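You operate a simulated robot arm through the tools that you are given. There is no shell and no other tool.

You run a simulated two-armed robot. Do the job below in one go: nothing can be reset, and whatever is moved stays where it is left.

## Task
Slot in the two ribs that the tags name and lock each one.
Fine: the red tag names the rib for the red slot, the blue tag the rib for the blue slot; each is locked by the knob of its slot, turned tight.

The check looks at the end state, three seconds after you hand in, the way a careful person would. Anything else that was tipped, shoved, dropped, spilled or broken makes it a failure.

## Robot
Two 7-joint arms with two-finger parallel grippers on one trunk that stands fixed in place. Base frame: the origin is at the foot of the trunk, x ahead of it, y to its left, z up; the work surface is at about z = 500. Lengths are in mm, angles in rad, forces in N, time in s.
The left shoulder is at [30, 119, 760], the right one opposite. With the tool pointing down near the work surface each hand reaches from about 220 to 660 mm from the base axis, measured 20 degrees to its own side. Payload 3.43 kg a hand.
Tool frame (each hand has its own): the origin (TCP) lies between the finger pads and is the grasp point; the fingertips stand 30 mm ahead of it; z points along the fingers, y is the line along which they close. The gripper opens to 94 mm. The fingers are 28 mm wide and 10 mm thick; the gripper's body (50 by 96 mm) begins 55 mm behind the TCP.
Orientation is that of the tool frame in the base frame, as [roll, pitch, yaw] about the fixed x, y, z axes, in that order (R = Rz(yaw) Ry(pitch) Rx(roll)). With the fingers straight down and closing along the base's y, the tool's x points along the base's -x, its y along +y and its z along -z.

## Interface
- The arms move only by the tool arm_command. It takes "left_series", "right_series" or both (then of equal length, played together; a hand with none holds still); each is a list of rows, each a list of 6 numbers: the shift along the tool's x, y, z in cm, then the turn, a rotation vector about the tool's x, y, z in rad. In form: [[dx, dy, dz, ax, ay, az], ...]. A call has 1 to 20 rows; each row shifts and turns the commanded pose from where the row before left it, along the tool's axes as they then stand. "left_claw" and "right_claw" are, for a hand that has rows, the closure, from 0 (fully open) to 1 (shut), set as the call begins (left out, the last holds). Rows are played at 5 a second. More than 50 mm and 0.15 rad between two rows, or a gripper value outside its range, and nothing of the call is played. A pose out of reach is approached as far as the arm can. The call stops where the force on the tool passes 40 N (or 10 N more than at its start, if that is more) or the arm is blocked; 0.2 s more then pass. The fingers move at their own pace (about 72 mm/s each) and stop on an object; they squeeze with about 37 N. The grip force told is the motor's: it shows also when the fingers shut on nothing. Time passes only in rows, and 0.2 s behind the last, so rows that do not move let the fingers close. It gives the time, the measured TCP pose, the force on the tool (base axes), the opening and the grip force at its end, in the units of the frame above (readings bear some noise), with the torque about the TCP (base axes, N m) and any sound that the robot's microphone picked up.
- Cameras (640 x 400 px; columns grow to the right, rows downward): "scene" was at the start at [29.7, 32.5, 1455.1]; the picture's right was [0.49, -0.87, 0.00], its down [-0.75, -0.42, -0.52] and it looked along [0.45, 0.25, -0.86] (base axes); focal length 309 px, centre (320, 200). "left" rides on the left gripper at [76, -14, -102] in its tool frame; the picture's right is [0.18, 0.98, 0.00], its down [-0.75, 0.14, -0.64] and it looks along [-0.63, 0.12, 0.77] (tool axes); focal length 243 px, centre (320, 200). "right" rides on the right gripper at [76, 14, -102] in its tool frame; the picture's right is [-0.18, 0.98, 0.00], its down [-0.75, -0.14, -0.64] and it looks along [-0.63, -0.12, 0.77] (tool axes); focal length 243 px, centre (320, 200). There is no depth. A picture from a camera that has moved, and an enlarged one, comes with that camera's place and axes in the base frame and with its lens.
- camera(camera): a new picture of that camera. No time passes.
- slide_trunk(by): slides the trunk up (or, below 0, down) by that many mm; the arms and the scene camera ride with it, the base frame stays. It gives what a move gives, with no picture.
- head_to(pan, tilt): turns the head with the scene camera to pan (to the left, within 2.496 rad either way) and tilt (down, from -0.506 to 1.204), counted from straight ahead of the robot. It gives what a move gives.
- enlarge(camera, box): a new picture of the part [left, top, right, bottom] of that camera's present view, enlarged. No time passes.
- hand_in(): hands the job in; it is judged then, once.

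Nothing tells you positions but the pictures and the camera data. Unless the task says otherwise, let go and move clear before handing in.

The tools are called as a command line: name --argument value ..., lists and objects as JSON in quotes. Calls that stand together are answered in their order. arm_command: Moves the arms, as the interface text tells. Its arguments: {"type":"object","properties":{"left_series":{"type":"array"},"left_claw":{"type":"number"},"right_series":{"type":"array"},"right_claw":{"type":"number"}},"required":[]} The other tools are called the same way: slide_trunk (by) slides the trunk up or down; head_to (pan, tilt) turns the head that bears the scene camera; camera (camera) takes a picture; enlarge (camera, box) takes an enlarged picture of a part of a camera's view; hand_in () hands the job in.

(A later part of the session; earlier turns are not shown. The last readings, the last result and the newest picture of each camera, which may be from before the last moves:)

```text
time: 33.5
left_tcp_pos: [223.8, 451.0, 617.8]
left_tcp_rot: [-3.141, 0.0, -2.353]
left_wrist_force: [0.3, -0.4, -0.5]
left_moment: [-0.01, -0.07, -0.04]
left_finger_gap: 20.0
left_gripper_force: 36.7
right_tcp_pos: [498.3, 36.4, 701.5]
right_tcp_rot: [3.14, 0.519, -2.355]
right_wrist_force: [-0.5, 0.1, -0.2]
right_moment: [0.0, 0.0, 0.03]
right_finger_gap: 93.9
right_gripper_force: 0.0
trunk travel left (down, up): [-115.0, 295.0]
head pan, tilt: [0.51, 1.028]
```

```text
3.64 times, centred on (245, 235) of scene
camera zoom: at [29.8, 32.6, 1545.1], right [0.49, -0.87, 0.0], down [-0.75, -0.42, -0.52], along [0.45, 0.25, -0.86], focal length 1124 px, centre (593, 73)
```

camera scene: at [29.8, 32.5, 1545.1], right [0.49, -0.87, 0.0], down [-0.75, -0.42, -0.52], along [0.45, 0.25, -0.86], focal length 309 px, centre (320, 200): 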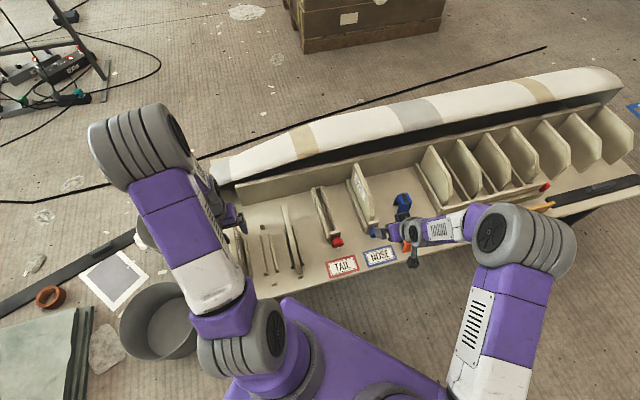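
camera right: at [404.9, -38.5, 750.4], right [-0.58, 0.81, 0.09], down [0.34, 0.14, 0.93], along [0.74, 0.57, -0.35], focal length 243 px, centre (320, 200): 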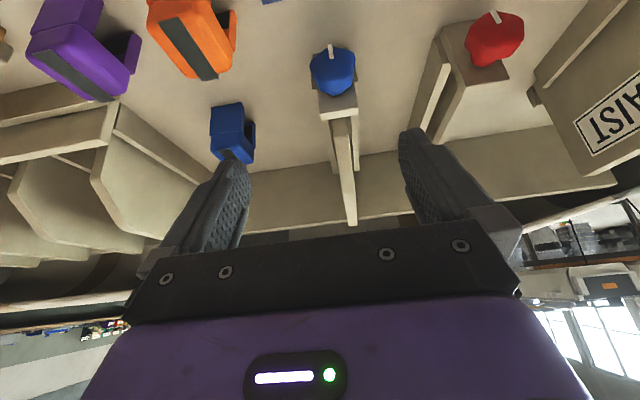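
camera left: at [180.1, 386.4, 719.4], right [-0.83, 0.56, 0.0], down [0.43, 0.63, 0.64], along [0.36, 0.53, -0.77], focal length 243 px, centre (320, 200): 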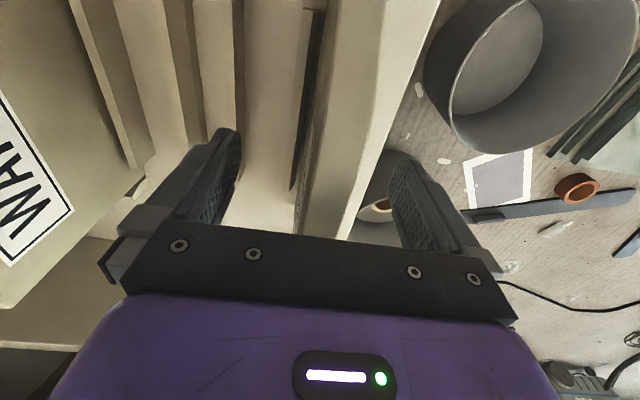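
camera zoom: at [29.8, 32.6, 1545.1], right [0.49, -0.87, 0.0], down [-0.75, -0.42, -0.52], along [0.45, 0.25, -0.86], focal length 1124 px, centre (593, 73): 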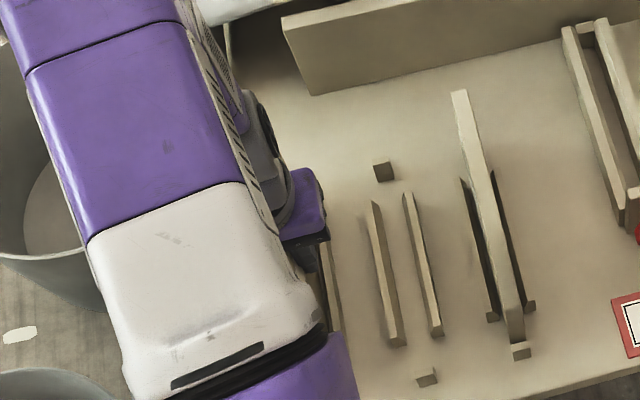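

arm_command --left_series '[[0, 0, -1, 0, 0, 0], [0, 0, -1, 0, 0, 0], [0, 0, -1.5, 0, 0, 0], [0, 0, -2.5, 0, 0, 0], [0, 0, -3, 0, 0, 0], [0, 0, -3, 0, 0, 0], [0, 0, -3, 0, 0, 0], [0, 0, -3.5, 0, 0, 0], [0, 0, 0, 0, 0, 0]]'

camera --camera "left"

camera --camera "scene"

```text
time: 35.5
left_tcp_pos: [222.5, 450.4, 802.3]
left_tcp_rot: [3.141, -0.002, -2.355]
left_wrist_force: [0.6, 0.5, -3.0]
left_moment: [-0.03, 0.02, 0.03]
left_finger_gap: 20.1
left_gripper_force: 37.4
right_tcp_pos: [497.8, 36.1, 699.4]
right_tcp_rot: [-3.14, 0.522, -2.355]
right_wrist_force: [-0.2, 0.3, -0.1]
right_moment: [-0.01, 0.01, -0.02]
right_finger_gap: 94.2
right_gripper_force: 0.1
trunk travel left (down, up): [-115.0, 295.0]
head pan, tilt: [0.51, 1.028]
```

```text
taken
camera left: at [179.7, 385.8, 904.8], right [-0.83, 0.56, 0.0], down [0.43, 0.63, 0.64], along [0.36, 0.53, -0.77], focal length 243 px, centre (320, 200)
```

left: 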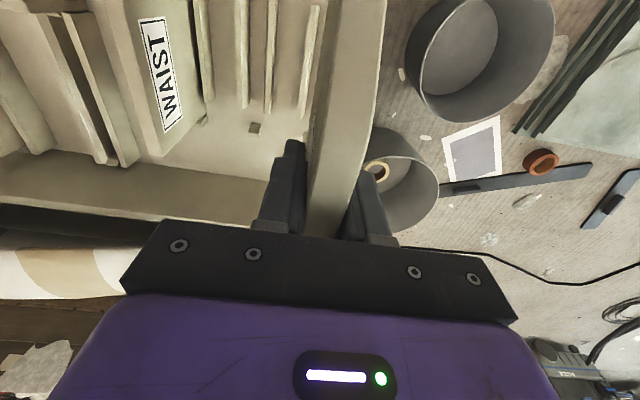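

```text
taken
camera scene: at [30.0, 32.9, 1545.0], right [0.49, -0.87, 0.0], down [-0.75, -0.42, -0.52], along [0.45, 0.25, -0.86], focal length 309 px, centre (320, 200)
```

scene: 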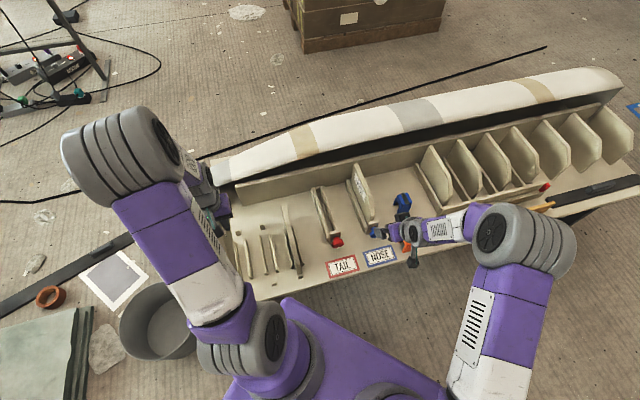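

The TAIL rib is lifted clear. I'll carry it over WAIST to the red slot (same geometry, 140 mm from blue, u≈170.8) while the right hand shifts over to watch that slot.

arm_command --left_series '[[0, -3.69, 0, 0, 0, 0], [0, -3.69, 0, 0, 0, 0], [0, -3.69, 0, 0, 0, 0], [0, -3.69, 0, 0, 0, 0], [0, -3.69, 0, 0, 0, 0], [-2.49, -3.69, 1.5, 0, 0, 0], [-2.49, -3.69, 1.5, 0, 0, 0], [-2.49, -3.69, 1.5, 0, 0, 0], [-2.48, -3.68, 1.5, 0, 0, 0], [0, 0, 0, 0, 0, 0]]' --right_series '[[0, 1.11, 0, 0, 0, 0], [0, 1.11, 0, 0, 0, 0], [0, 1.11, 0, 0, 0, 0], [0, 1.11, 0, 0, 0, 0], [0, 1.11, 0, 0, 0, 0], [0, 1.11, 0, 0, 0, 0], [0, 1.11, 0, 0, 0, 0], [0, 1.11, 0, 0, 0, 0], [0, 1.12, 0, 0, 0, 0], [0, 0, 0, 0, 0, 0]]'

camera --camera "right"

camera --camera "scene"

camera --camera "left"

```text
time: 37.6
left_tcp_pos: [527.2, 284.4, 741.3]
left_tcp_rot: [3.141, -0.003, -2.354]
left_wrist_force: [-0.9, -0.9, -3.4]
left_moment: [-0.02, 0.02, 0.05]
left_finger_gap: 20.1
left_gripper_force: 37.7
right_tcp_pos: [425.9, 107.6, 702.0]
right_tcp_rot: [3.141, 0.521, -2.354]
right_wrist_force: [-0.5, 0.4, 0.8]
right_moment: [-0.02, 0.0, 0.02]
right_finger_gap: 94.0
right_gripper_force: 0.1
trunk travel left (down, up): [-115.0, 295.0]
head pan, tilt: [0.51, 1.028]
```

```text
taken
camera right: at [333.3, 32.6, 751.0], right [-0.58, 0.81, 0.09], down [0.34, 0.14, 0.93], along [0.74, 0.57, -0.35], focal length 243 px, centre (320, 200)
```

right: 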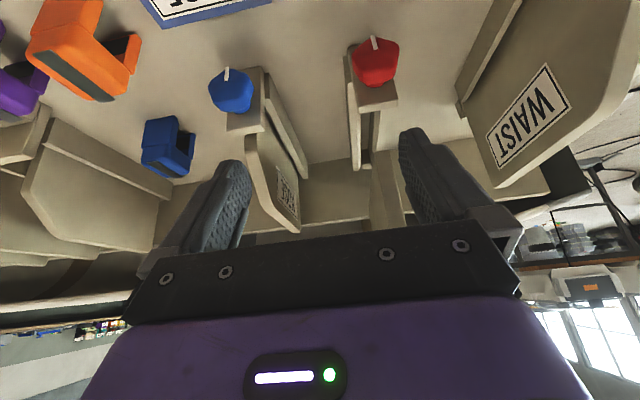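

```text
taken
camera scene: at [29.9, 32.6, 1545.1], right [0.49, -0.87, 0.0], down [-0.75, -0.42, -0.52], along [0.45, 0.25, -0.86], focal length 309 px, centre (320, 200)
```

scene: 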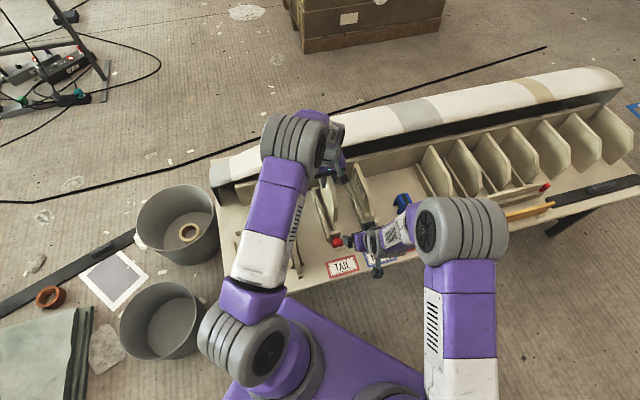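

```text
taken
camera left: at [485.0, 220.8, 844.3], right [-0.83, 0.56, 0.0], down [0.43, 0.63, 0.64], along [0.36, 0.53, -0.77], focal length 243 px, centre (320, 200)
```

left: 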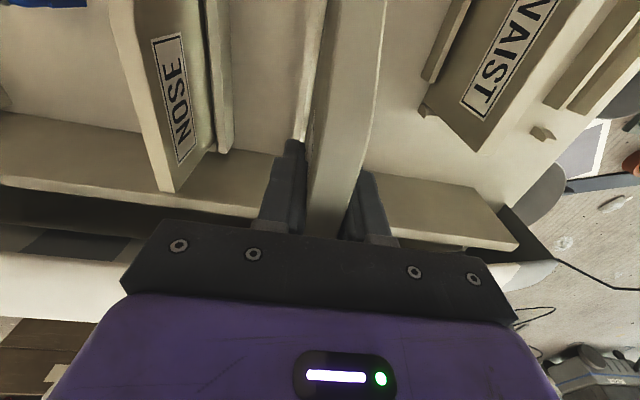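

enlarge --camera "right" --box '[330, 60, 426, 120]'

enlarge --camera "right" --box '[330, 110, 426, 170]'

enlarge --camera "right" --box '[330, 150, 426, 210]'

enlarge --camera "right" --box '[200, 50, 320, 240]'

```text
6.67 times, centred on (378, 90) of right
camera zoom: at [333.3, 32.6, 751.0], right [-0.58, 0.81, 0.09], down [0.34, 0.14, 0.93], along [0.74, 0.57, -0.35], focal length 1618 px, centre (-67, 933)
```

zoom: 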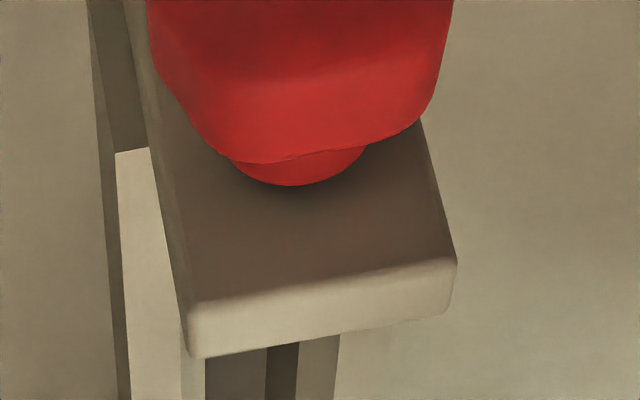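

```text
6.67 times, centred on (378, 140) of right
camera zoom: at [333.3, 32.6, 751.0], right [-0.58, 0.81, 0.09], down [0.34, 0.14, 0.93], along [0.74, 0.57, -0.35], focal length 1618 px, centre (-67, 600)
```

zoom: 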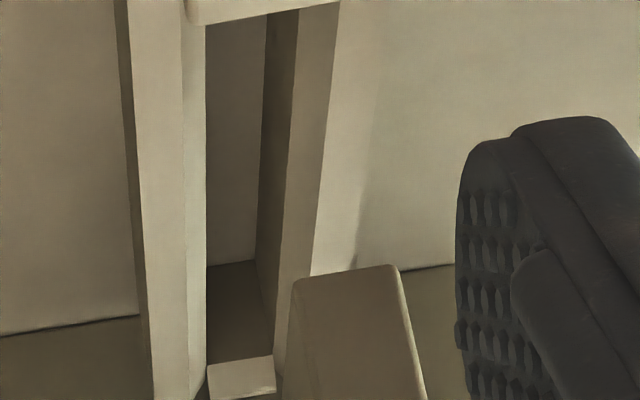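

```text
6.67 times, centred on (378, 180) of right
camera zoom: at [333.3, 32.6, 751.0], right [-0.58, 0.81, 0.09], down [0.34, 0.14, 0.93], along [0.74, 0.57, -0.35], focal length 1618 px, centre (-67, 333)
```

zoom: 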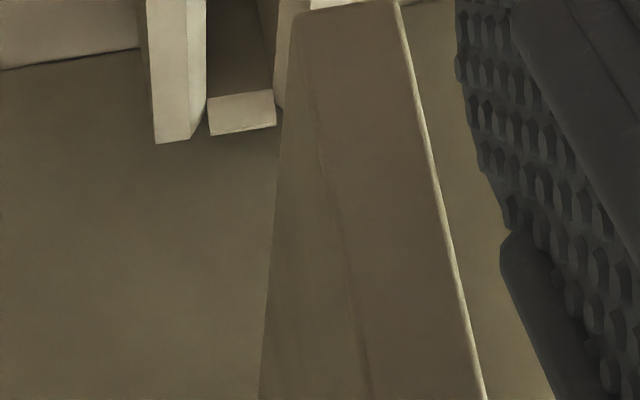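

```text
2.11 times, centred on (260, 145) of right
camera zoom: at [333.3, 32.6, 751.0], right [-0.58, 0.81, 0.09], down [0.34, 0.14, 0.93], along [0.74, 0.57, -0.35], focal length 511 px, centre (446, 316)
```

zoom: 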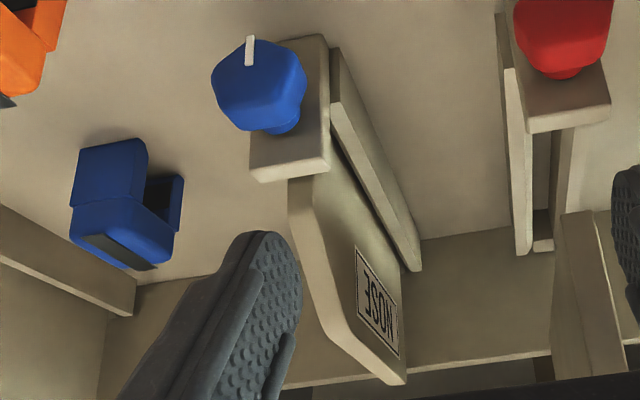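

The rib sits about 2 mm too far toward blue and 1 mm too far along. I'll make that small correction and lower partway.

arm_command --left_series '[[0.12, 0.18, 0, 0, 0, 0], [0, 0, 1.0, 0, 0, 0], [0, 0, 1.0, 0, 0, 0], [0, 0, 0, 0, 0, 0]]'

enlarge --camera "right" --box '[330, 80, 426, 140]'

enlarge --camera "right" --box '[320, 60, 440, 230]'

```text
time: 38.6
left_tcp_pos: [527.2, 285.9, 720.8]
left_tcp_rot: [-3.141, 0.0, -2.353]
left_wrist_force: [-0.1, -0.1, -2.4]
left_moment: [-0.04, 0.01, -0.02]
left_finger_gap: 19.8
left_gripper_force: 37.1
right_tcp_pos: [426.2, 106.5, 699.8]
right_tcp_rot: [3.141, 0.52, -2.354]
right_wrist_force: [0.1, 0.0, 0.4]
right_moment: [-0.03, -0.02, 0.02]
right_finger_gap: 93.8
right_gripper_force: 0.0
trunk travel left (down, up): [-115.0, 295.0]
head pan, tilt: [0.51, 1.028]
```

```text
6.67 times, centred on (378, 110) of right
camera zoom: at [333.6, 32.6, 751.1], right [-0.58, 0.81, 0.09], down [0.34, 0.14, 0.93], along [0.74, 0.57, -0.35], focal length 1618 px, centre (-67, 800)
```

zoom: 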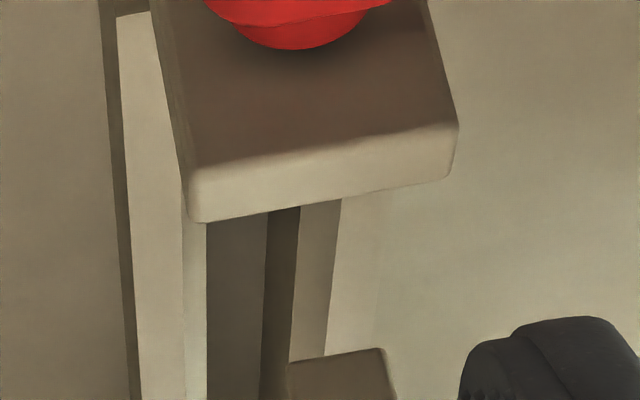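

```text
2.35 times, centred on (380, 145) of right
camera zoom: at [333.6, 32.6, 751.1], right [-0.58, 0.81, 0.09], down [0.34, 0.14, 0.93], along [0.74, 0.57, -0.35], focal length 571 px, centre (179, 329)
```

zoom: 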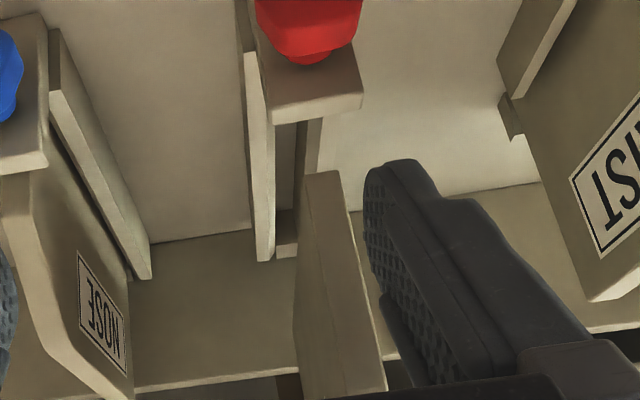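

The rib centre is now u≈170.4 against 170.5 for the slot. I'll continue down in small steps.

arm_command --left_series '[[0.08, 0, 1.0, 0, 0, 0], [0, 0, 1.0, 0, 0, 0], [0, 0, 1.0, 0, 0, 0], [0, 0, 0.8, 0, 0, 0], [0, 0, 0.8, 0, 0, 0], [0, 0, 0.8, 0, 0, 0], [0, 0, 0, 0, 0, 0]]'

enlarge --camera "right" --box '[320, 60, 440, 230]'

enlarge --camera "right" --box '[340, 90, 420, 140]'

```text
time: 40.2
left_tcp_pos: [526.3, 284.8, 667.5]
left_tcp_rot: [-3.141, -0.001, -2.355]
left_wrist_force: [0.0, -0.2, -2.9]
left_moment: [-0.03, 0.03, 0.0]
left_finger_gap: 19.8
left_gripper_force: 37.3
right_tcp_pos: [427.1, 107.5, 699.2]
right_tcp_rot: [-3.141, 0.519, -2.354]
right_wrist_force: [-0.1, 0.0, 0.4]
right_moment: [0.0, 0.01, -0.01]
right_finger_gap: 94.2
right_gripper_force: 0.1
trunk travel left (down, up): [-115.0, 295.0]
head pan, tilt: [0.51, 1.028]
```

```text
2.35 times, centred on (380, 145) of right
camera zoom: at [333.6, 32.6, 751.1], right [-0.58, 0.81, 0.09], down [0.34, 0.14, 0.93], along [0.74, 0.57, -0.35], focal length 571 px, centre (179, 329)
```

zoom: 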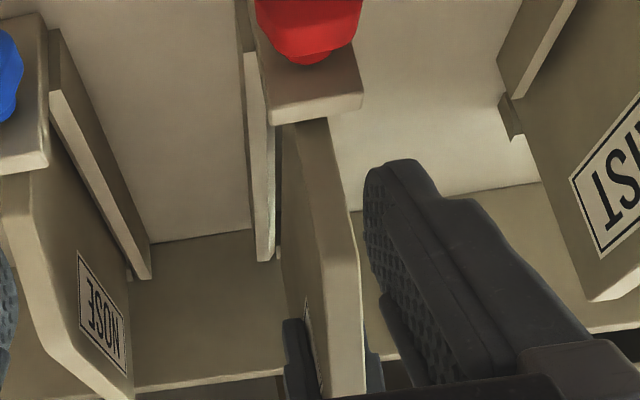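

```text
8.00 times, centred on (380, 115) of right
camera zoom: at [333.6, 32.6, 751.1], right [-0.58, 0.81, 0.09], down [0.34, 0.14, 0.93], along [0.74, 0.57, -0.35], focal length 1941 px, centre (-160, 880)
```

zoom: 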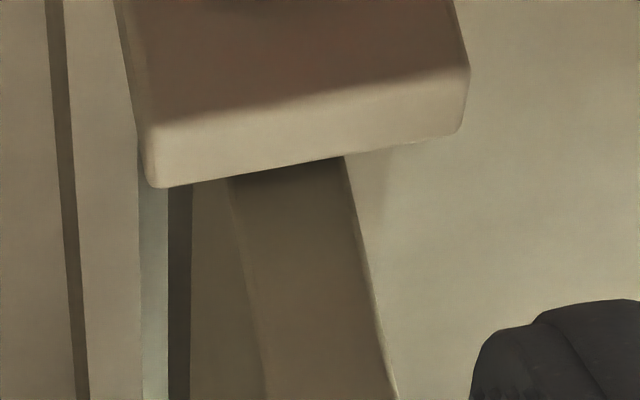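

arm_command --left_series '[[0, 0, 0.5, 0, 0, 0], [0, 0, 0.5, 0, 0, 0], [0, 0, 0.5, 0, 0, 0], [0, 0, 0.5, 0, 0, 0], [0, 0, 0.5, 0, 0, 0], [0, 0, 0, 0, 0, 0]]'

enlarge --camera "right" --box '[320, 60, 440, 230]'

```text
time: 41.6
left_tcp_pos: [526.2, 285.6, 642.7]
left_tcp_rot: [3.141, 0.001, -2.355]
left_wrist_force: [0.3, 1.0, -2.1]
left_moment: [0.05, -0.07, -0.05]
left_finger_gap: 20.3
left_gripper_force: 37.1
right_tcp_pos: [426.9, 107.2, 699.9]
right_tcp_rot: [3.141, 0.519, -2.353]
right_wrist_force: [-0.1, 0.1, -0.2]
right_moment: [0.0, 0.0, 0.02]
right_finger_gap: 94.1
right_gripper_force: 0.1
trunk travel left (down, up): [-115.0, 295.0]
head pan, tilt: [0.51, 1.028]
```

```text
2.35 times, centred on (380, 145) of right
camera zoom: at [333.7, 32.6, 751.0], right [-0.58, 0.81, 0.09], down [0.34, 0.14, 0.93], along [0.74, 0.57, -0.35], focal length 571 px, centre (179, 329)
```

zoom: 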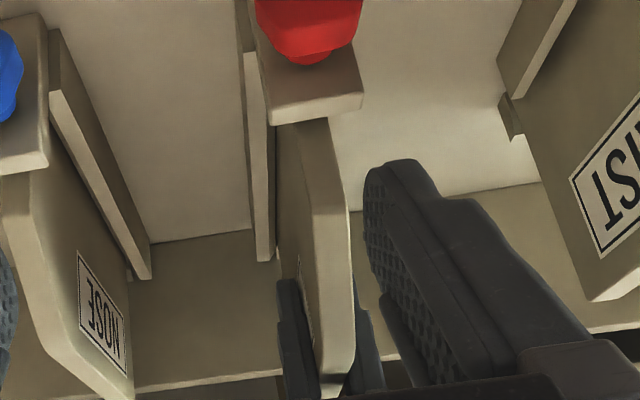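

The rib is inside the rails with almost no side force. Next comes the last 25 mm down.

arm_command --left_series '[[0, 0, 0.5, 0, 0, 0], [0, 0, 0.5, 0, 0, 0], [0, 0, 0.5, 0, 0, 0], [0, 0, 0.4, 0, 0, 0], [0, 0, 0.3, 0, 0, 0], [0, 0, 0.2, 0, 0, 0], [0, 0, 0.1, 0, 0, 0], [0, 0, 0.1, 0, 0, 0], [0, 0, 0, 0, 0, 0]]'

camera --camera "right"

```text
time: 43.6
left_tcp_pos: [525.4, 285.3, 617.1]
left_tcp_rot: [3.141, 0.0, -2.354]
left_wrist_force: [0.2, -0.4, -2.3]
left_moment: [0.06, -0.01, -0.03]
left_finger_gap: 20.0
left_gripper_force: 37.3
right_tcp_pos: [428.1, 107.8, 700.5]
right_tcp_rot: [3.14, 0.521, -2.354]
right_wrist_force: [0.1, 0.0, -0.2]
right_moment: [0.02, 0.01, -0.03]
right_finger_gap: 94.1
right_gripper_force: 0.0
trunk travel left (down, up): [-115.0, 295.0]
head pan, tilt: [0.51, 1.028]
```

```text
taken
camera right: at [333.6, 32.6, 751.1], right [-0.58, 0.81, 0.09], down [0.34, 0.14, 0.93], along [0.74, 0.57, -0.35], focal length 243 px, centre (320, 200)
```

right: 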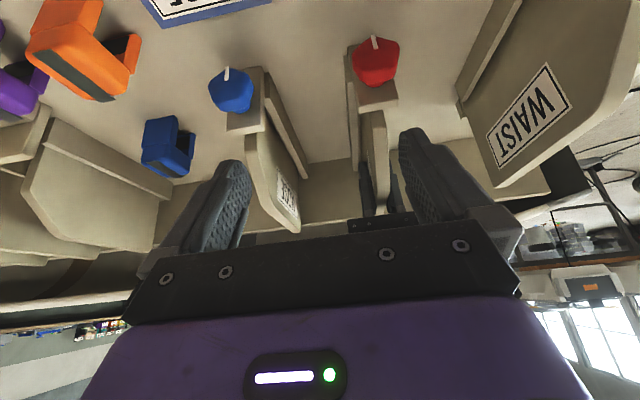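

arm_command --left_series '[[0, 0, 0.1, 0, 0, 0], [0, 0, 0.1, 0, 0, 0], [0, 0, 0, 0, 0, 0]]'

```text
time: 44.5
left_tcp_pos: [526.5, 285.6, 617.2]
left_tcp_rot: [-3.14, 0.001, -2.355]
left_wrist_force: [-1.4, 2.1, 17.1]
left_moment: [-0.56, 0.79, 0.02]
left_finger_gap: 20.2
left_gripper_force: 37.0
right_tcp_pos: [425.7, 106.6, 701.0]
right_tcp_rot: [3.141, 0.523, -2.355]
right_wrist_force: [0.3, 0.1, 0.4]
right_moment: [-0.02, -0.01, -0.01]
right_finger_gap: 94.3
right_gripper_force: 0.1
trunk travel left (down, up): [-115.0, 295.0]
head pan, tilt: [0.51, 1.028]
```

It is seated on the floor at the same height as before. I'll ease off and release.

arm_command --left_series '[[0, 0, -0.15, 0, 0, 0], [0, 0, 0, 0, 0, 0]]'

arm_command --left_series '[[0, 0, 0, 0, 0, 0], [0, 0, 0, 0, 0, 0], [0, 0, 0, 0, 0, 0], [0, 0, 0, 0, 0, 0], [0, 0, -2, 0, 0, 0], [0, 0, -4, 0, 0, 0], [0, 0, -4, 0, 0, 0], [0, 0, -4, 0, 0, 0], [0, 0, 0, 0, 0, 0]]' --left_claw 0.0

camera --camera "right"

camera --camera "left"

camera --camera "scene"

```text
time: 45.0
left_tcp_pos: [525.8, 285.8, 616.9]
left_tcp_rot: [-3.141, 0.002, -2.355]
left_wrist_force: [1.1, 0.9, 8.4]
left_moment: [0.6, -0.65, -0.02]
left_finger_gap: 20.2
left_gripper_force: 36.9
right_tcp_pos: [426.4, 107.5, 701.2]
right_tcp_rot: [3.141, 0.519, -2.355]
right_wrist_force: [0.7, -0.6, 0.4]
right_moment: [-0.03, -0.01, 0.01]
right_finger_gap: 94.2
right_gripper_force: 0.1
trunk travel left (down, up): [-115.0, 295.0]
head pan, tilt: [0.51, 1.028]
```

```text
time: 47.0
left_tcp_pos: [525.0, 286.6, 756.9]
left_tcp_rot: [-3.141, 0.0, -2.355]
left_wrist_force: [-0.4, -0.3, -0.4]
left_moment: [0.02, -0.01, -0.02]
left_finger_gap: 94.3
left_gripper_force: 0.2
right_tcp_pos: [426.6, 106.5, 700.9]
right_tcp_rot: [-3.141, 0.522, -2.355]
right_wrist_force: [-0.1, 0.5, -0.7]
right_moment: [0.01, 0.0, 0.02]
right_finger_gap: 93.8
right_gripper_force: 0.0
trunk travel left (down, up): [-115.0, 295.0]
head pan, tilt: [0.51, 1.028]
```

```text
taken
camera right: at [333.6, 32.6, 751.1], right [-0.58, 0.81, 0.09], down [0.34, 0.14, 0.93], along [0.74, 0.57, -0.35], focal length 243 px, centre (320, 200)
```

right: 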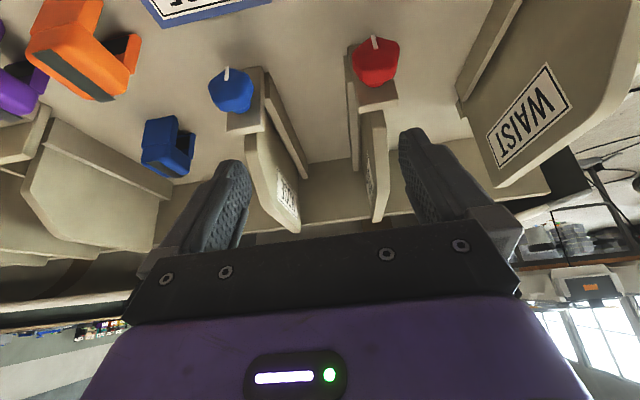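

```text
taken
camera left: at [481.5, 222.0, 859.1], right [-0.83, 0.56, 0.0], down [0.43, 0.63, 0.64], along [0.36, 0.53, -0.77], focal length 243 px, centre (320, 200)
```

left: 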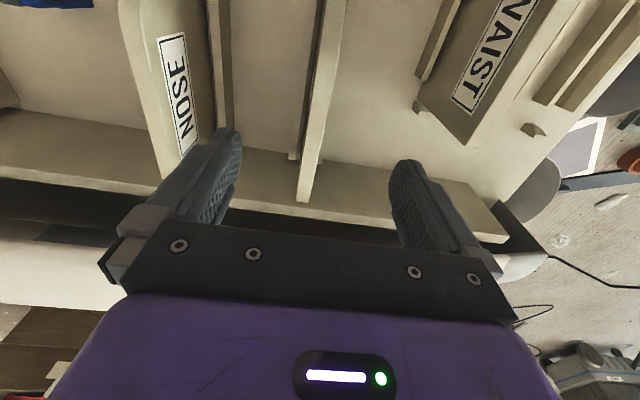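

```text
taken
camera scene: at [29.9, 32.6, 1545.0], right [0.49, -0.87, 0.0], down [-0.75, -0.42, -0.52], along [0.45, 0.25, -0.86], focal length 309 px, centre (320, 200)
```

scene: 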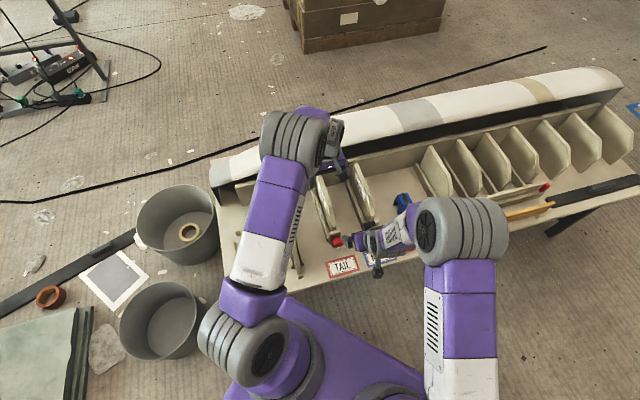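

Both ribs now stand in their slots. Next come the knobs, so I'll look at them closely.

enlarge --camera "right" --box '[335, 25, 415, 95]'

enlarge --camera "right" --box '[195, 55, 275, 125]'

enlarge --camera "scene" --box '[310, 180, 374, 250]'

```text
5.71 times, centred on (375, 60) of right
camera zoom: at [333.6, 32.6, 751.1], right [-0.58, 0.81, 0.09], down [0.34, 0.14, 0.93], along [0.74, 0.57, -0.35], focal length 1386 px, centre (6, 1000)
```

zoom: 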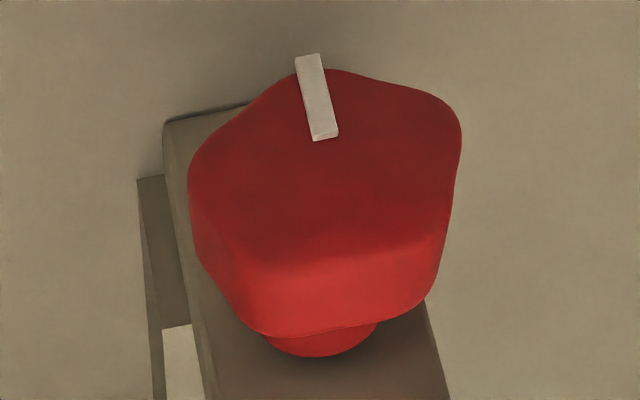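

```text
5.71 times, centred on (235, 90) of right
camera zoom: at [333.6, 32.6, 751.1], right [-0.58, 0.81, 0.09], down [0.34, 0.14, 0.93], along [0.74, 0.57, -0.35], focal length 1386 px, centre (806, 829)
```

zoom: 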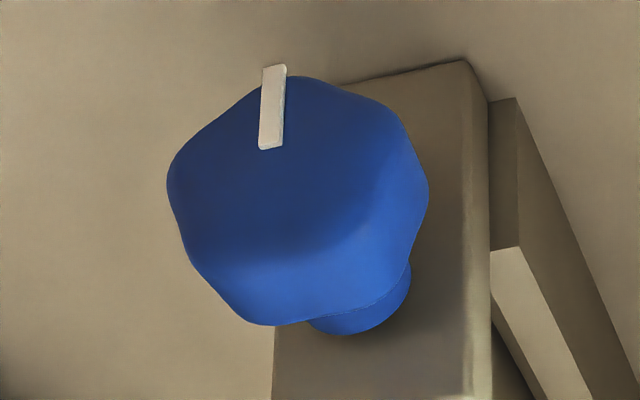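

```text
5.71 times, centred on (342, 215) of scene
camera zoom: at [29.9, 32.6, 1545.0], right [0.49, -0.87, 0.0], down [-0.75, -0.42, -0.52], along [0.45, 0.25, -0.86], focal length 1766 px, centre (194, 114)
```

zoom: 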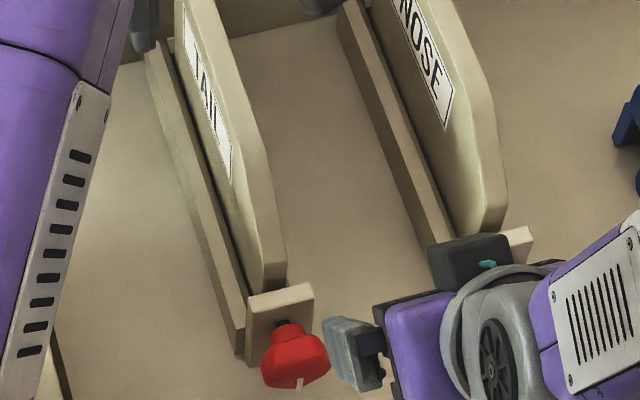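

Each knob is lobed, about 42 mm across, with its axis level at z≈556 and centred near v≈431. I plan to grip it from above with the right hand leaning back slightly, and turn by swinging the hand about the knob's axis in strokes. First the left arm moves clear and the right hand goes above the red knob with a narrowed opening.

arm_command --left_series '[[0, 0, -2, 0, 0, 0], [1.75, 3.75, -1.3, 0, 0, 0], [1.75, 3.75, -1.3, 0, 0, 0], [1.75, 3.75, -1.3, 0, 0, 0], [1.75, 3.75, -1.3, 0, 0, 0], [1.75, 3.75, -1.3, 0, 0, 0], [1.75, 3.75, -1.3, 0, 0, 0], [0, 0, 0, 0, 0, 0]]'

arm_command --right_series '[[0, 0, 0, 0, 0.13, 0], [0, 0, 0, 0, 0.13, 0], [-1.18, 1.86, 2.42, 0, 0, 0], [-1.18, 1.86, 2.42, 0, 0, 0], [-1.18, 1.86, 2.42, 0, 0, 0], [0, 0, 0, 0, 0, 0]]' --right_claw 0.4

camera --camera "right"

camera --camera "scene"

```text
time: 48.9
left_tcp_pos: [293.0, 370.6, 855.4]
left_tcp_rot: [3.142, 0.001, -2.353]
left_wrist_force: [0.4, 0.6, 0.0]
left_moment: [0.05, -0.02, -0.01]
left_finger_gap: 93.7
left_gripper_force: 0.0
right_tcp_pos: [426.5, 106.1, 700.2]
right_tcp_rot: [-3.14, 0.521, -2.355]
right_wrist_force: [0.9, -0.5, 0.1]
right_moment: [0.0, -0.02, -0.02]
right_finger_gap: 93.8
right_gripper_force: 0.1
trunk travel left (down, up): [-115.0, 295.0]
head pan, tilt: [0.51, 1.028]
```

```text
time: 50.2
left_tcp_pos: [292.2, 370.2, 854.1]
left_tcp_rot: [3.141, 0.0, -2.354]
left_wrist_force: [-0.6, 0.2, -1.1]
left_moment: [0.02, 0.02, 0.02]
left_finger_gap: 94.1
left_gripper_force: 0.1
right_tcp_pos: [423.8, 184.0, 639.4]
right_tcp_rot: [-3.141, 0.26, -2.355]
right_wrist_force: [-0.9, 0.5, 0.6]
right_moment: [0.0, -0.04, 0.01]
right_finger_gap: 56.3
right_gripper_force: 0.0
trunk travel left (down, up): [-115.0, 295.0]
head pan, tilt: [0.51, 1.028]
```

```text
taken
camera right: at [342.8, 121.5, 718.5], right [-0.57, 0.82, 0.05], down [0.5, 0.3, 0.81], along [0.65, 0.49, -0.58], focal length 243 px, centre (320, 200)
```

right: 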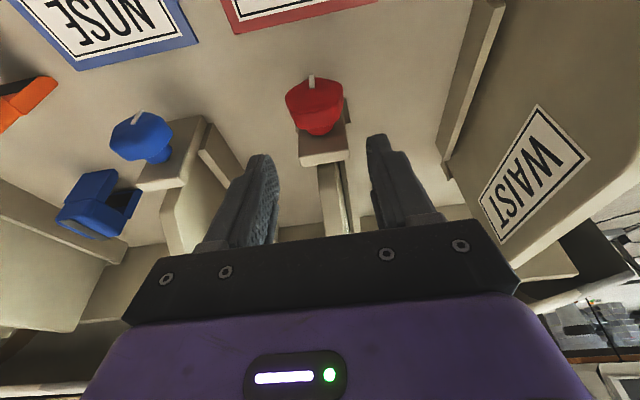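

```text
taken
camera scene: at [29.7, 32.6, 1545.1], right [0.49, -0.87, 0.0], down [-0.75, -0.42, -0.52], along [0.45, 0.25, -0.86], focal length 309 px, centre (320, 200)
```

scene: 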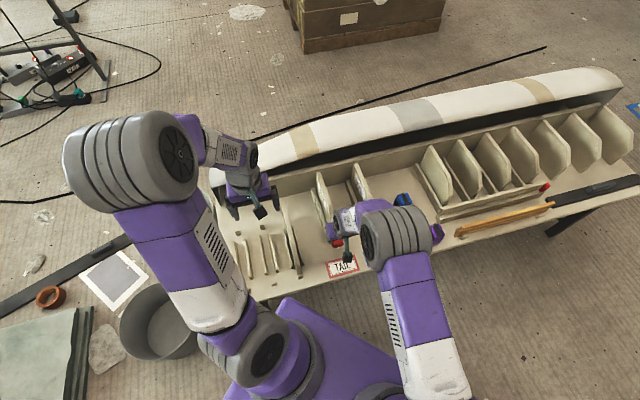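

enlarge --camera "right" --box '[265, 60, 377, 130]'

enlarge --camera "right" --box '[240, 60, 420, 240]'

```text
5.71 times, centred on (321, 95) of right
camera zoom: at [342.8, 121.5, 718.5], right [-0.57, 0.82, 0.05], down [0.5, 0.3, 0.81], along [0.65, 0.49, -0.58], focal length 1386 px, centre (314, 800)
```

zoom: 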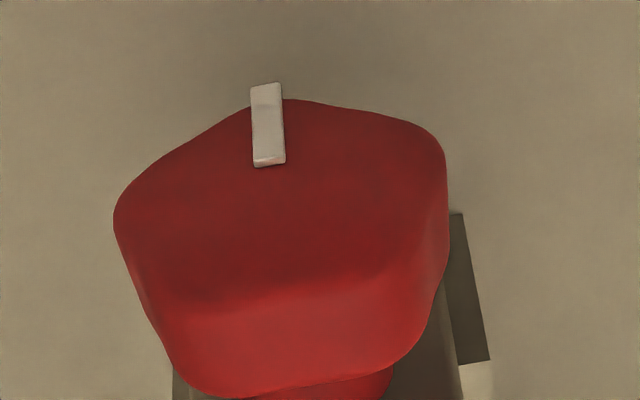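

```text
2.22 times, centred on (330, 150) of right
camera zoom: at [342.8, 121.5, 718.5], right [-0.57, 0.82, 0.05], down [0.5, 0.3, 0.81], along [0.65, 0.49, -0.58], focal length 539 px, centre (298, 311)
```

zoom: 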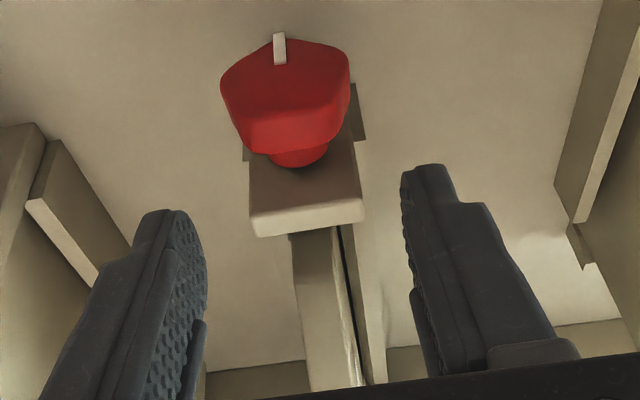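

arm_command --right_series '[[0.536, 0, 2.015, 0, 0, 0], [0.536, 0, 2.015, 0, 0, 0], [0.536, 0, 2.015, 0, 0, 0], [0, 0, 0, 0, 0, 0]]'

camera --camera "right"

enlarge --camera "scene" --box '[300, 180, 400, 270]'

```text
time: 51.2
left_tcp_pos: [293.2, 369.6, 854.7]
left_tcp_rot: [-3.14, 0.0, -2.355]
left_wrist_force: [-0.4, 0.5, 1.0]
left_moment: [-0.02, -0.02, 0.0]
left_finger_gap: 93.7
left_gripper_force: 0.0
right_tcp_pos: [424.3, 183.2, 577.1]
right_tcp_rot: [-3.141, 0.26, -2.355]
right_wrist_force: [-0.6, 0.4, -0.3]
right_moment: [0.0, -0.03, -0.01]
right_finger_gap: 56.6
right_gripper_force: 0.1
trunk travel left (down, up): [-115.0, 295.0]
head pan, tilt: [0.51, 1.028]
```

```text
taken
camera right: at [343.5, 120.8, 655.7], right [-0.57, 0.82, 0.05], down [0.5, 0.3, 0.81], along [0.65, 0.49, -0.58], focal length 243 px, centre (320, 200)
```

right: 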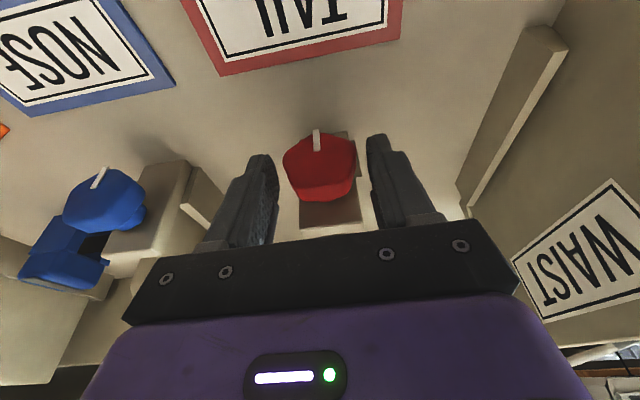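

```text
4.44 times, centred on (350, 225) of scene
camera zoom: at [29.7, 32.5, 1545.1], right [0.49, -0.87, 0.0], down [-0.75, -0.42, -0.52], along [0.45, 0.25, -0.86], focal length 1374 px, centre (187, 89)
```

zoom: 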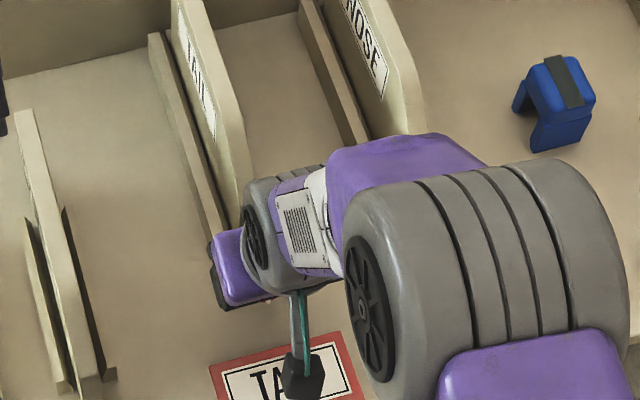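

arm_command --right_series '[[0.27, 0, 1.01, 0, 0, 0], [0.27, 0, 1.01, 0, 0, 0], [0, 0, 0, 0, 0, 0]]'

camera --camera "right"

enlarge --camera "right" --box '[230, 100, 420, 240]'

```text
time: 52.0
left_tcp_pos: [293.3, 370.8, 854.7]
left_tcp_rot: [3.141, 0.001, -2.353]
left_wrist_force: [-0.3, 0.0, 0.6]
left_moment: [-0.02, 0.0, 0.0]
left_finger_gap: 93.8
left_gripper_force: 0.1
right_tcp_pos: [423.9, 183.4, 555.2]
right_tcp_rot: [-3.141, 0.261, -2.353]
right_wrist_force: [0.3, -0.7, -0.4]
right_moment: [-0.01, -0.03, 0.0]
right_finger_gap: 56.4
right_gripper_force: 0.1
trunk travel left (down, up): [-115.0, 295.0]
head pan, tilt: [0.51, 1.028]
```

```text
taken
camera right: at [343.5, 121.2, 635.1], right [-0.57, 0.82, 0.05], down [0.5, 0.3, 0.81], along [0.65, 0.49, -0.58], focal length 243 px, centre (320, 200)
```

right: 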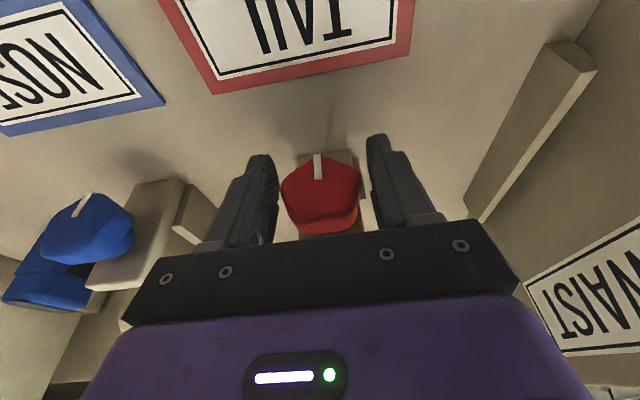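

```text
2.86 times, centred on (325, 170) of right
camera zoom: at [343.5, 121.2, 635.1], right [-0.57, 0.82, 0.05], down [0.5, 0.3, 0.81], along [0.65, 0.49, -0.58], focal length 693 px, centre (306, 286)
```

zoom: 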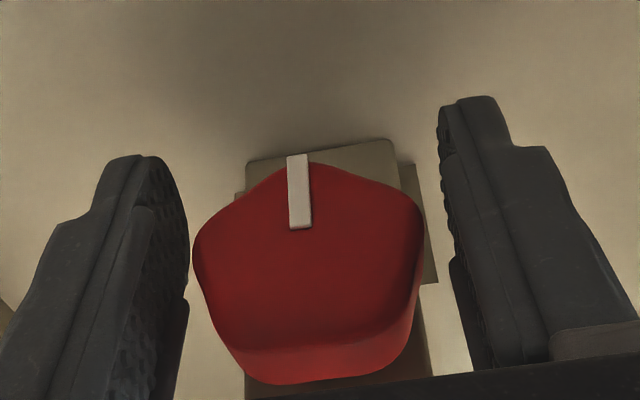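

The knob is centred between the fingers. I'll swing back about the knob axis a little with the fingers open, then grip.

arm_command --right_series '[[0, 0, 0, 0.1449, 0, -0.0386], [0, 0, 0, 0.1449, 0, -0.0386], [0, 0, 0, 0.1449, 0, -0.0386], [0, 0, 0, 0, 0, 0]]'

camera --camera "right"

camera --camera "scene"

```text
time: 53.0
left_tcp_pos: [293.1, 370.3, 855.4]
left_tcp_rot: [3.14, 0.001, -2.355]
left_wrist_force: [0.2, 0.3, 0.1]
left_moment: [0.01, 0.0, -0.02]
left_finger_gap: 94.0
left_gripper_force: 0.1
right_tcp_pos: [424.8, 183.8, 555.4]
right_tcp_rot: [-2.677, 0.233, -2.24]
right_wrist_force: [0.2, -0.3, -0.4]
right_moment: [0.0, -0.01, -0.01]
right_finger_gap: 56.3
right_gripper_force: 0.0
trunk travel left (down, up): [-115.0, 295.0]
head pan, tilt: [0.51, 1.028]
```

```text
taken
camera right: at [319.6, 144.8, 620.7], right [-0.52, 0.77, -0.39], down [0.24, 0.56, 0.79], along [0.82, 0.32, -0.47], focal length 243 px, centre (320, 200)
```

right: 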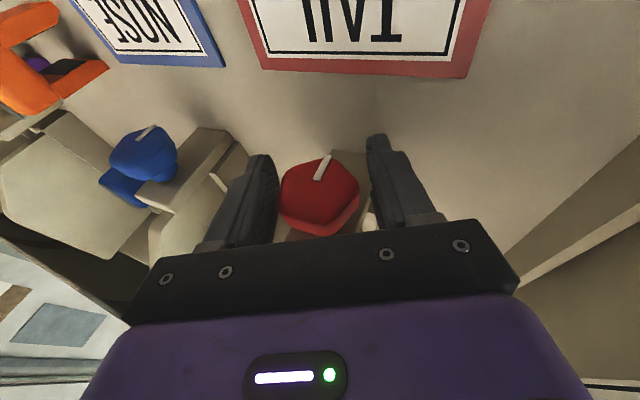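

```text
taken
camera scene: at [29.6, 32.7, 1545.1], right [0.49, -0.87, 0.0], down [-0.75, -0.42, -0.52], along [0.45, 0.25, -0.86], focal length 309 px, centre (320, 200)
```

scene: 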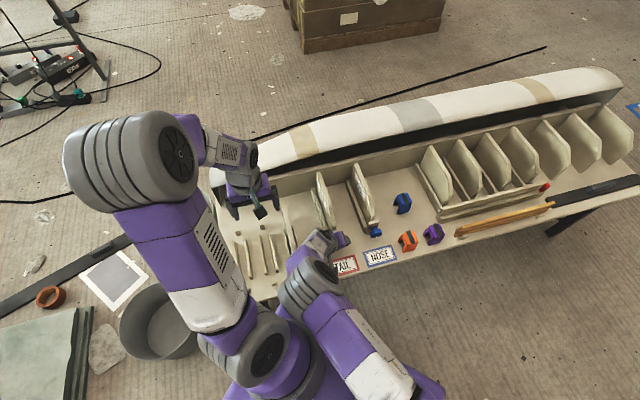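

arm_command --right_series '[[0, 0, 0, 0, 0, 0], [0, 0, 0, 0, 0, 0], [0, 0, 0, 0, 0, 0]]' --right_claw 1.0

camera --camera "right"

```text
time: 53.9
left_tcp_pos: [292.0, 370.0, 854.4]
left_tcp_rot: [-3.14, -0.001, -2.355]
left_wrist_force: [0.1, -0.5, 0.7]
left_moment: [0.0, -0.01, 0.02]
left_finger_gap: 93.6
left_gripper_force: 0.0
right_tcp_pos: [425.9, 182.9, 557.1]
right_tcp_rot: [-2.676, 0.236, -2.241]
right_wrist_force: [8.1, -6.6, 8.6]
right_moment: [0.12, -0.08, -0.58]
right_finger_gap: 46.0
right_gripper_force: 44.9
trunk travel left (down, up): [-115.0, 295.0]
head pan, tilt: [0.51, 1.028]
```

```text
taken
camera right: at [320.6, 143.9, 621.3], right [-0.51, 0.77, -0.39], down [0.24, 0.56, 0.8], along [0.82, 0.32, -0.47], focal length 243 px, centre (320, 200)
```

right: 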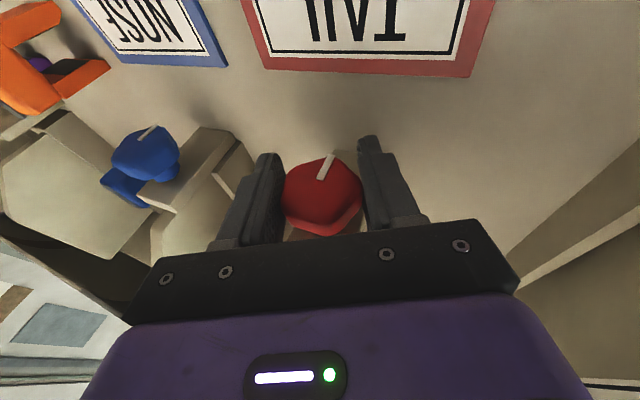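

The fingers hold the knob slightly off-centre, with about 13 N to one side. I'll shift the hand about 2 mm to relieve that, then start turning clockwise and watch the torque.

arm_command --right_series '[[0, -0.2, 0, 0, 0, 0], [0, 0, 0, 0, 0, 0]]'

arm_command --right_series '[[0, 0, 0, -0.0966, 0, 0.0257], [0, 0, 0, -0.0966, 0, 0.0257], [0, 0, 0, -0.0966, 0, 0.0257], [0, 0, 0, 0, 0, 0]]'

camera --camera "right"

```text
time: 54.5
left_tcp_pos: [292.8, 369.3, 855.5]
left_tcp_rot: [-3.14, 0.0, -2.355]
left_wrist_force: [0.2, 0.3, 0.0]
left_moment: [0.06, 0.01, -0.03]
left_finger_gap: 93.8
left_gripper_force: 0.0
right_tcp_pos: [427.0, 182.7, 558.0]
right_tcp_rot: [-2.679, 0.234, -2.24]
right_wrist_force: [5.3, -4.3, 6.2]
right_moment: [0.35, -0.33, -0.53]
right_finger_gap: 46.2
right_gripper_force: 44.9
trunk travel left (down, up): [-115.0, 295.0]
head pan, tilt: [0.51, 1.028]
```

```text
time: 55.5
left_tcp_pos: [291.8, 369.9, 854.6]
left_tcp_rot: [3.141, -0.001, -2.354]
left_wrist_force: [1.5, 0.3, 0.1]
left_moment: [-0.02, 0.0, -0.01]
left_finger_gap: 94.3
left_gripper_force: 0.1
right_tcp_pos: [424.1, 183.6, 556.7]
right_tcp_rot: [-2.989, 0.258, -2.314]
right_wrist_force: [-3.4, 3.6, 0.0]
right_moment: [0.53, -0.57, -0.46]
right_finger_gap: 45.7
right_gripper_force: 45.3
trunk travel left (down, up): [-115.0, 295.0]
head pan, tilt: [0.51, 1.028]
```

```text
taken
camera right: at [335.7, 129.2, 632.4], right [-0.57, 0.82, -0.1], down [0.41, 0.38, 0.83], along [0.71, 0.43, -0.55], focal length 243 px, centre (320, 200)
```

right: 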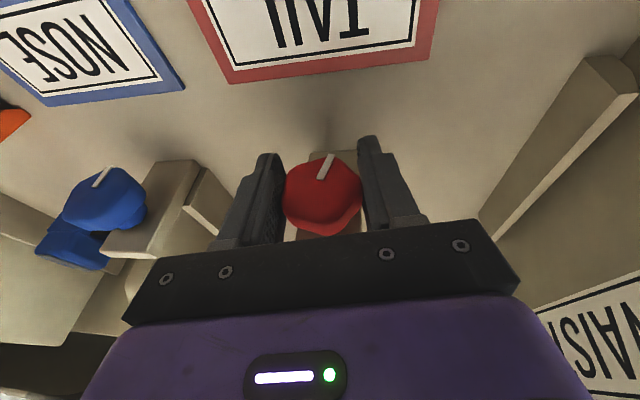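

The knob turns freely with the hand. I'll continue the stroke.

arm_command --right_series '[[0, 0, 0, -0.1352, 0, 0.036], [0, 0, 0, -0.1352, 0, 0.036], [0, 0, 0, -0.1352, 0, 0.036], [0, 0, 0, -0.1352, 0, 0.036], [0, 0, 0, -0.1352, 0, 0.036], [0, 0, 0, -0.1352, 0, 0.036], [0, 0, 0, -0.1352, 0, 0.036], [0, 0, 0, 0, 0, 0]]'

camera --camera "right"

camera --camera "scene"

```text
time: 57.2
left_tcp_pos: [292.0, 371.3, 854.5]
left_tcp_rot: [-3.14, 0.0, -2.352]
left_wrist_force: [-0.4, 0.3, 0.2]
left_moment: [-0.03, 0.0, -0.01]
left_finger_gap: 93.8
left_gripper_force: 0.1
right_tcp_pos: [422.5, 186.1, 558.8]
right_tcp_rot: [2.29, 0.174, -2.546]
right_wrist_force: [-4.8, 30.0, 9.7]
right_moment: [-0.13, 0.1, 0.58]
right_finger_gap: 45.6
right_gripper_force: 45.3
trunk travel left (down, up): [-115.0, 295.0]
head pan, tilt: [0.51, 1.028]
```

```text
taken
camera right: at [387.8, 78.3, 621.2], right [-0.32, 0.57, 0.76], down [0.89, -0.09, 0.44], along [0.32, 0.82, -0.48], focal length 243 px, centre (320, 200)
```

right: 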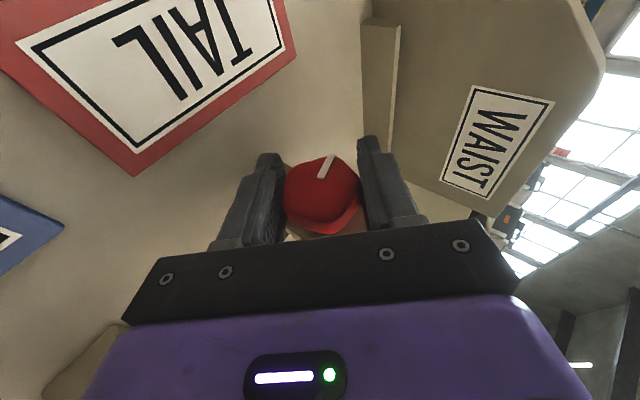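

```text
taken
camera scene: at [28.7, 34.5, 1545.1], right [0.49, -0.87, 0.0], down [-0.75, -0.42, -0.52], along [0.45, 0.25, -0.86], focal length 309 px, centre (320, 200)
```

scene: 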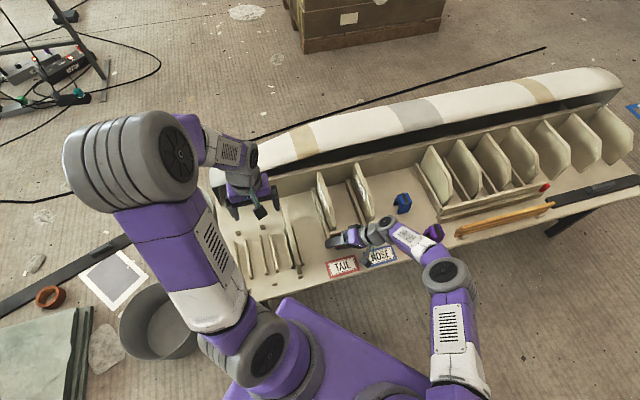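

The knob followed about 75° clockwise and is drawing inward, so the direction is right. The side force shows my rotation centre is about 4–5 mm too low, so I'll re-centre the hand while still holding the knob.

arm_command --right_series '[[-0.16, 0.2, -0.03, 0, 0, 0], [-0.16, 0.2, -0.03, 0, 0, 0], [0, 0, 0, 0, 0, 0]]'

camera --camera "right"

```text
time: 58.0
left_tcp_pos: [291.5, 370.0, 854.7]
left_tcp_rot: [-3.139, 0.001, -2.352]
left_wrist_force: [0.8, -0.7, 0.4]
left_moment: [0.01, 0.0, -0.03]
left_finger_gap: 93.8
left_gripper_force: 0.0
right_tcp_pos: [423.3, 186.0, 557.8]
right_tcp_rot: [2.298, 0.17, -2.543]
right_wrist_force: [-17.1, 13.5, -13.7]
right_moment: [0.24, -0.26, -0.4]
right_finger_gap: 45.4
right_gripper_force: 44.4
trunk travel left (down, up): [-115.0, 295.0]
head pan, tilt: [0.51, 1.028]
```

```text
taken
camera right: at [388.1, 78.7, 622.3], right [-0.32, 0.57, 0.76], down [0.89, -0.09, 0.44], along [0.32, 0.82, -0.48], focal length 243 px, centre (320, 200)
```

right: 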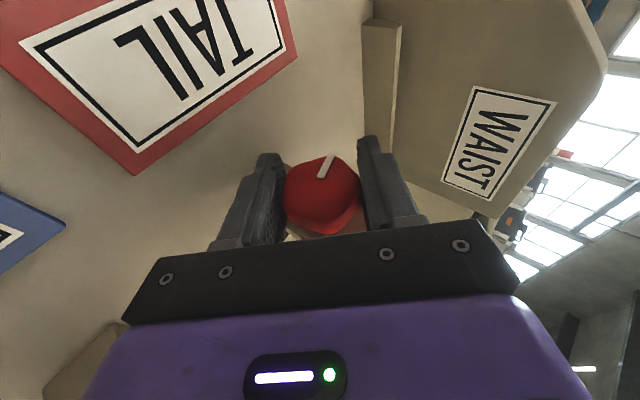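

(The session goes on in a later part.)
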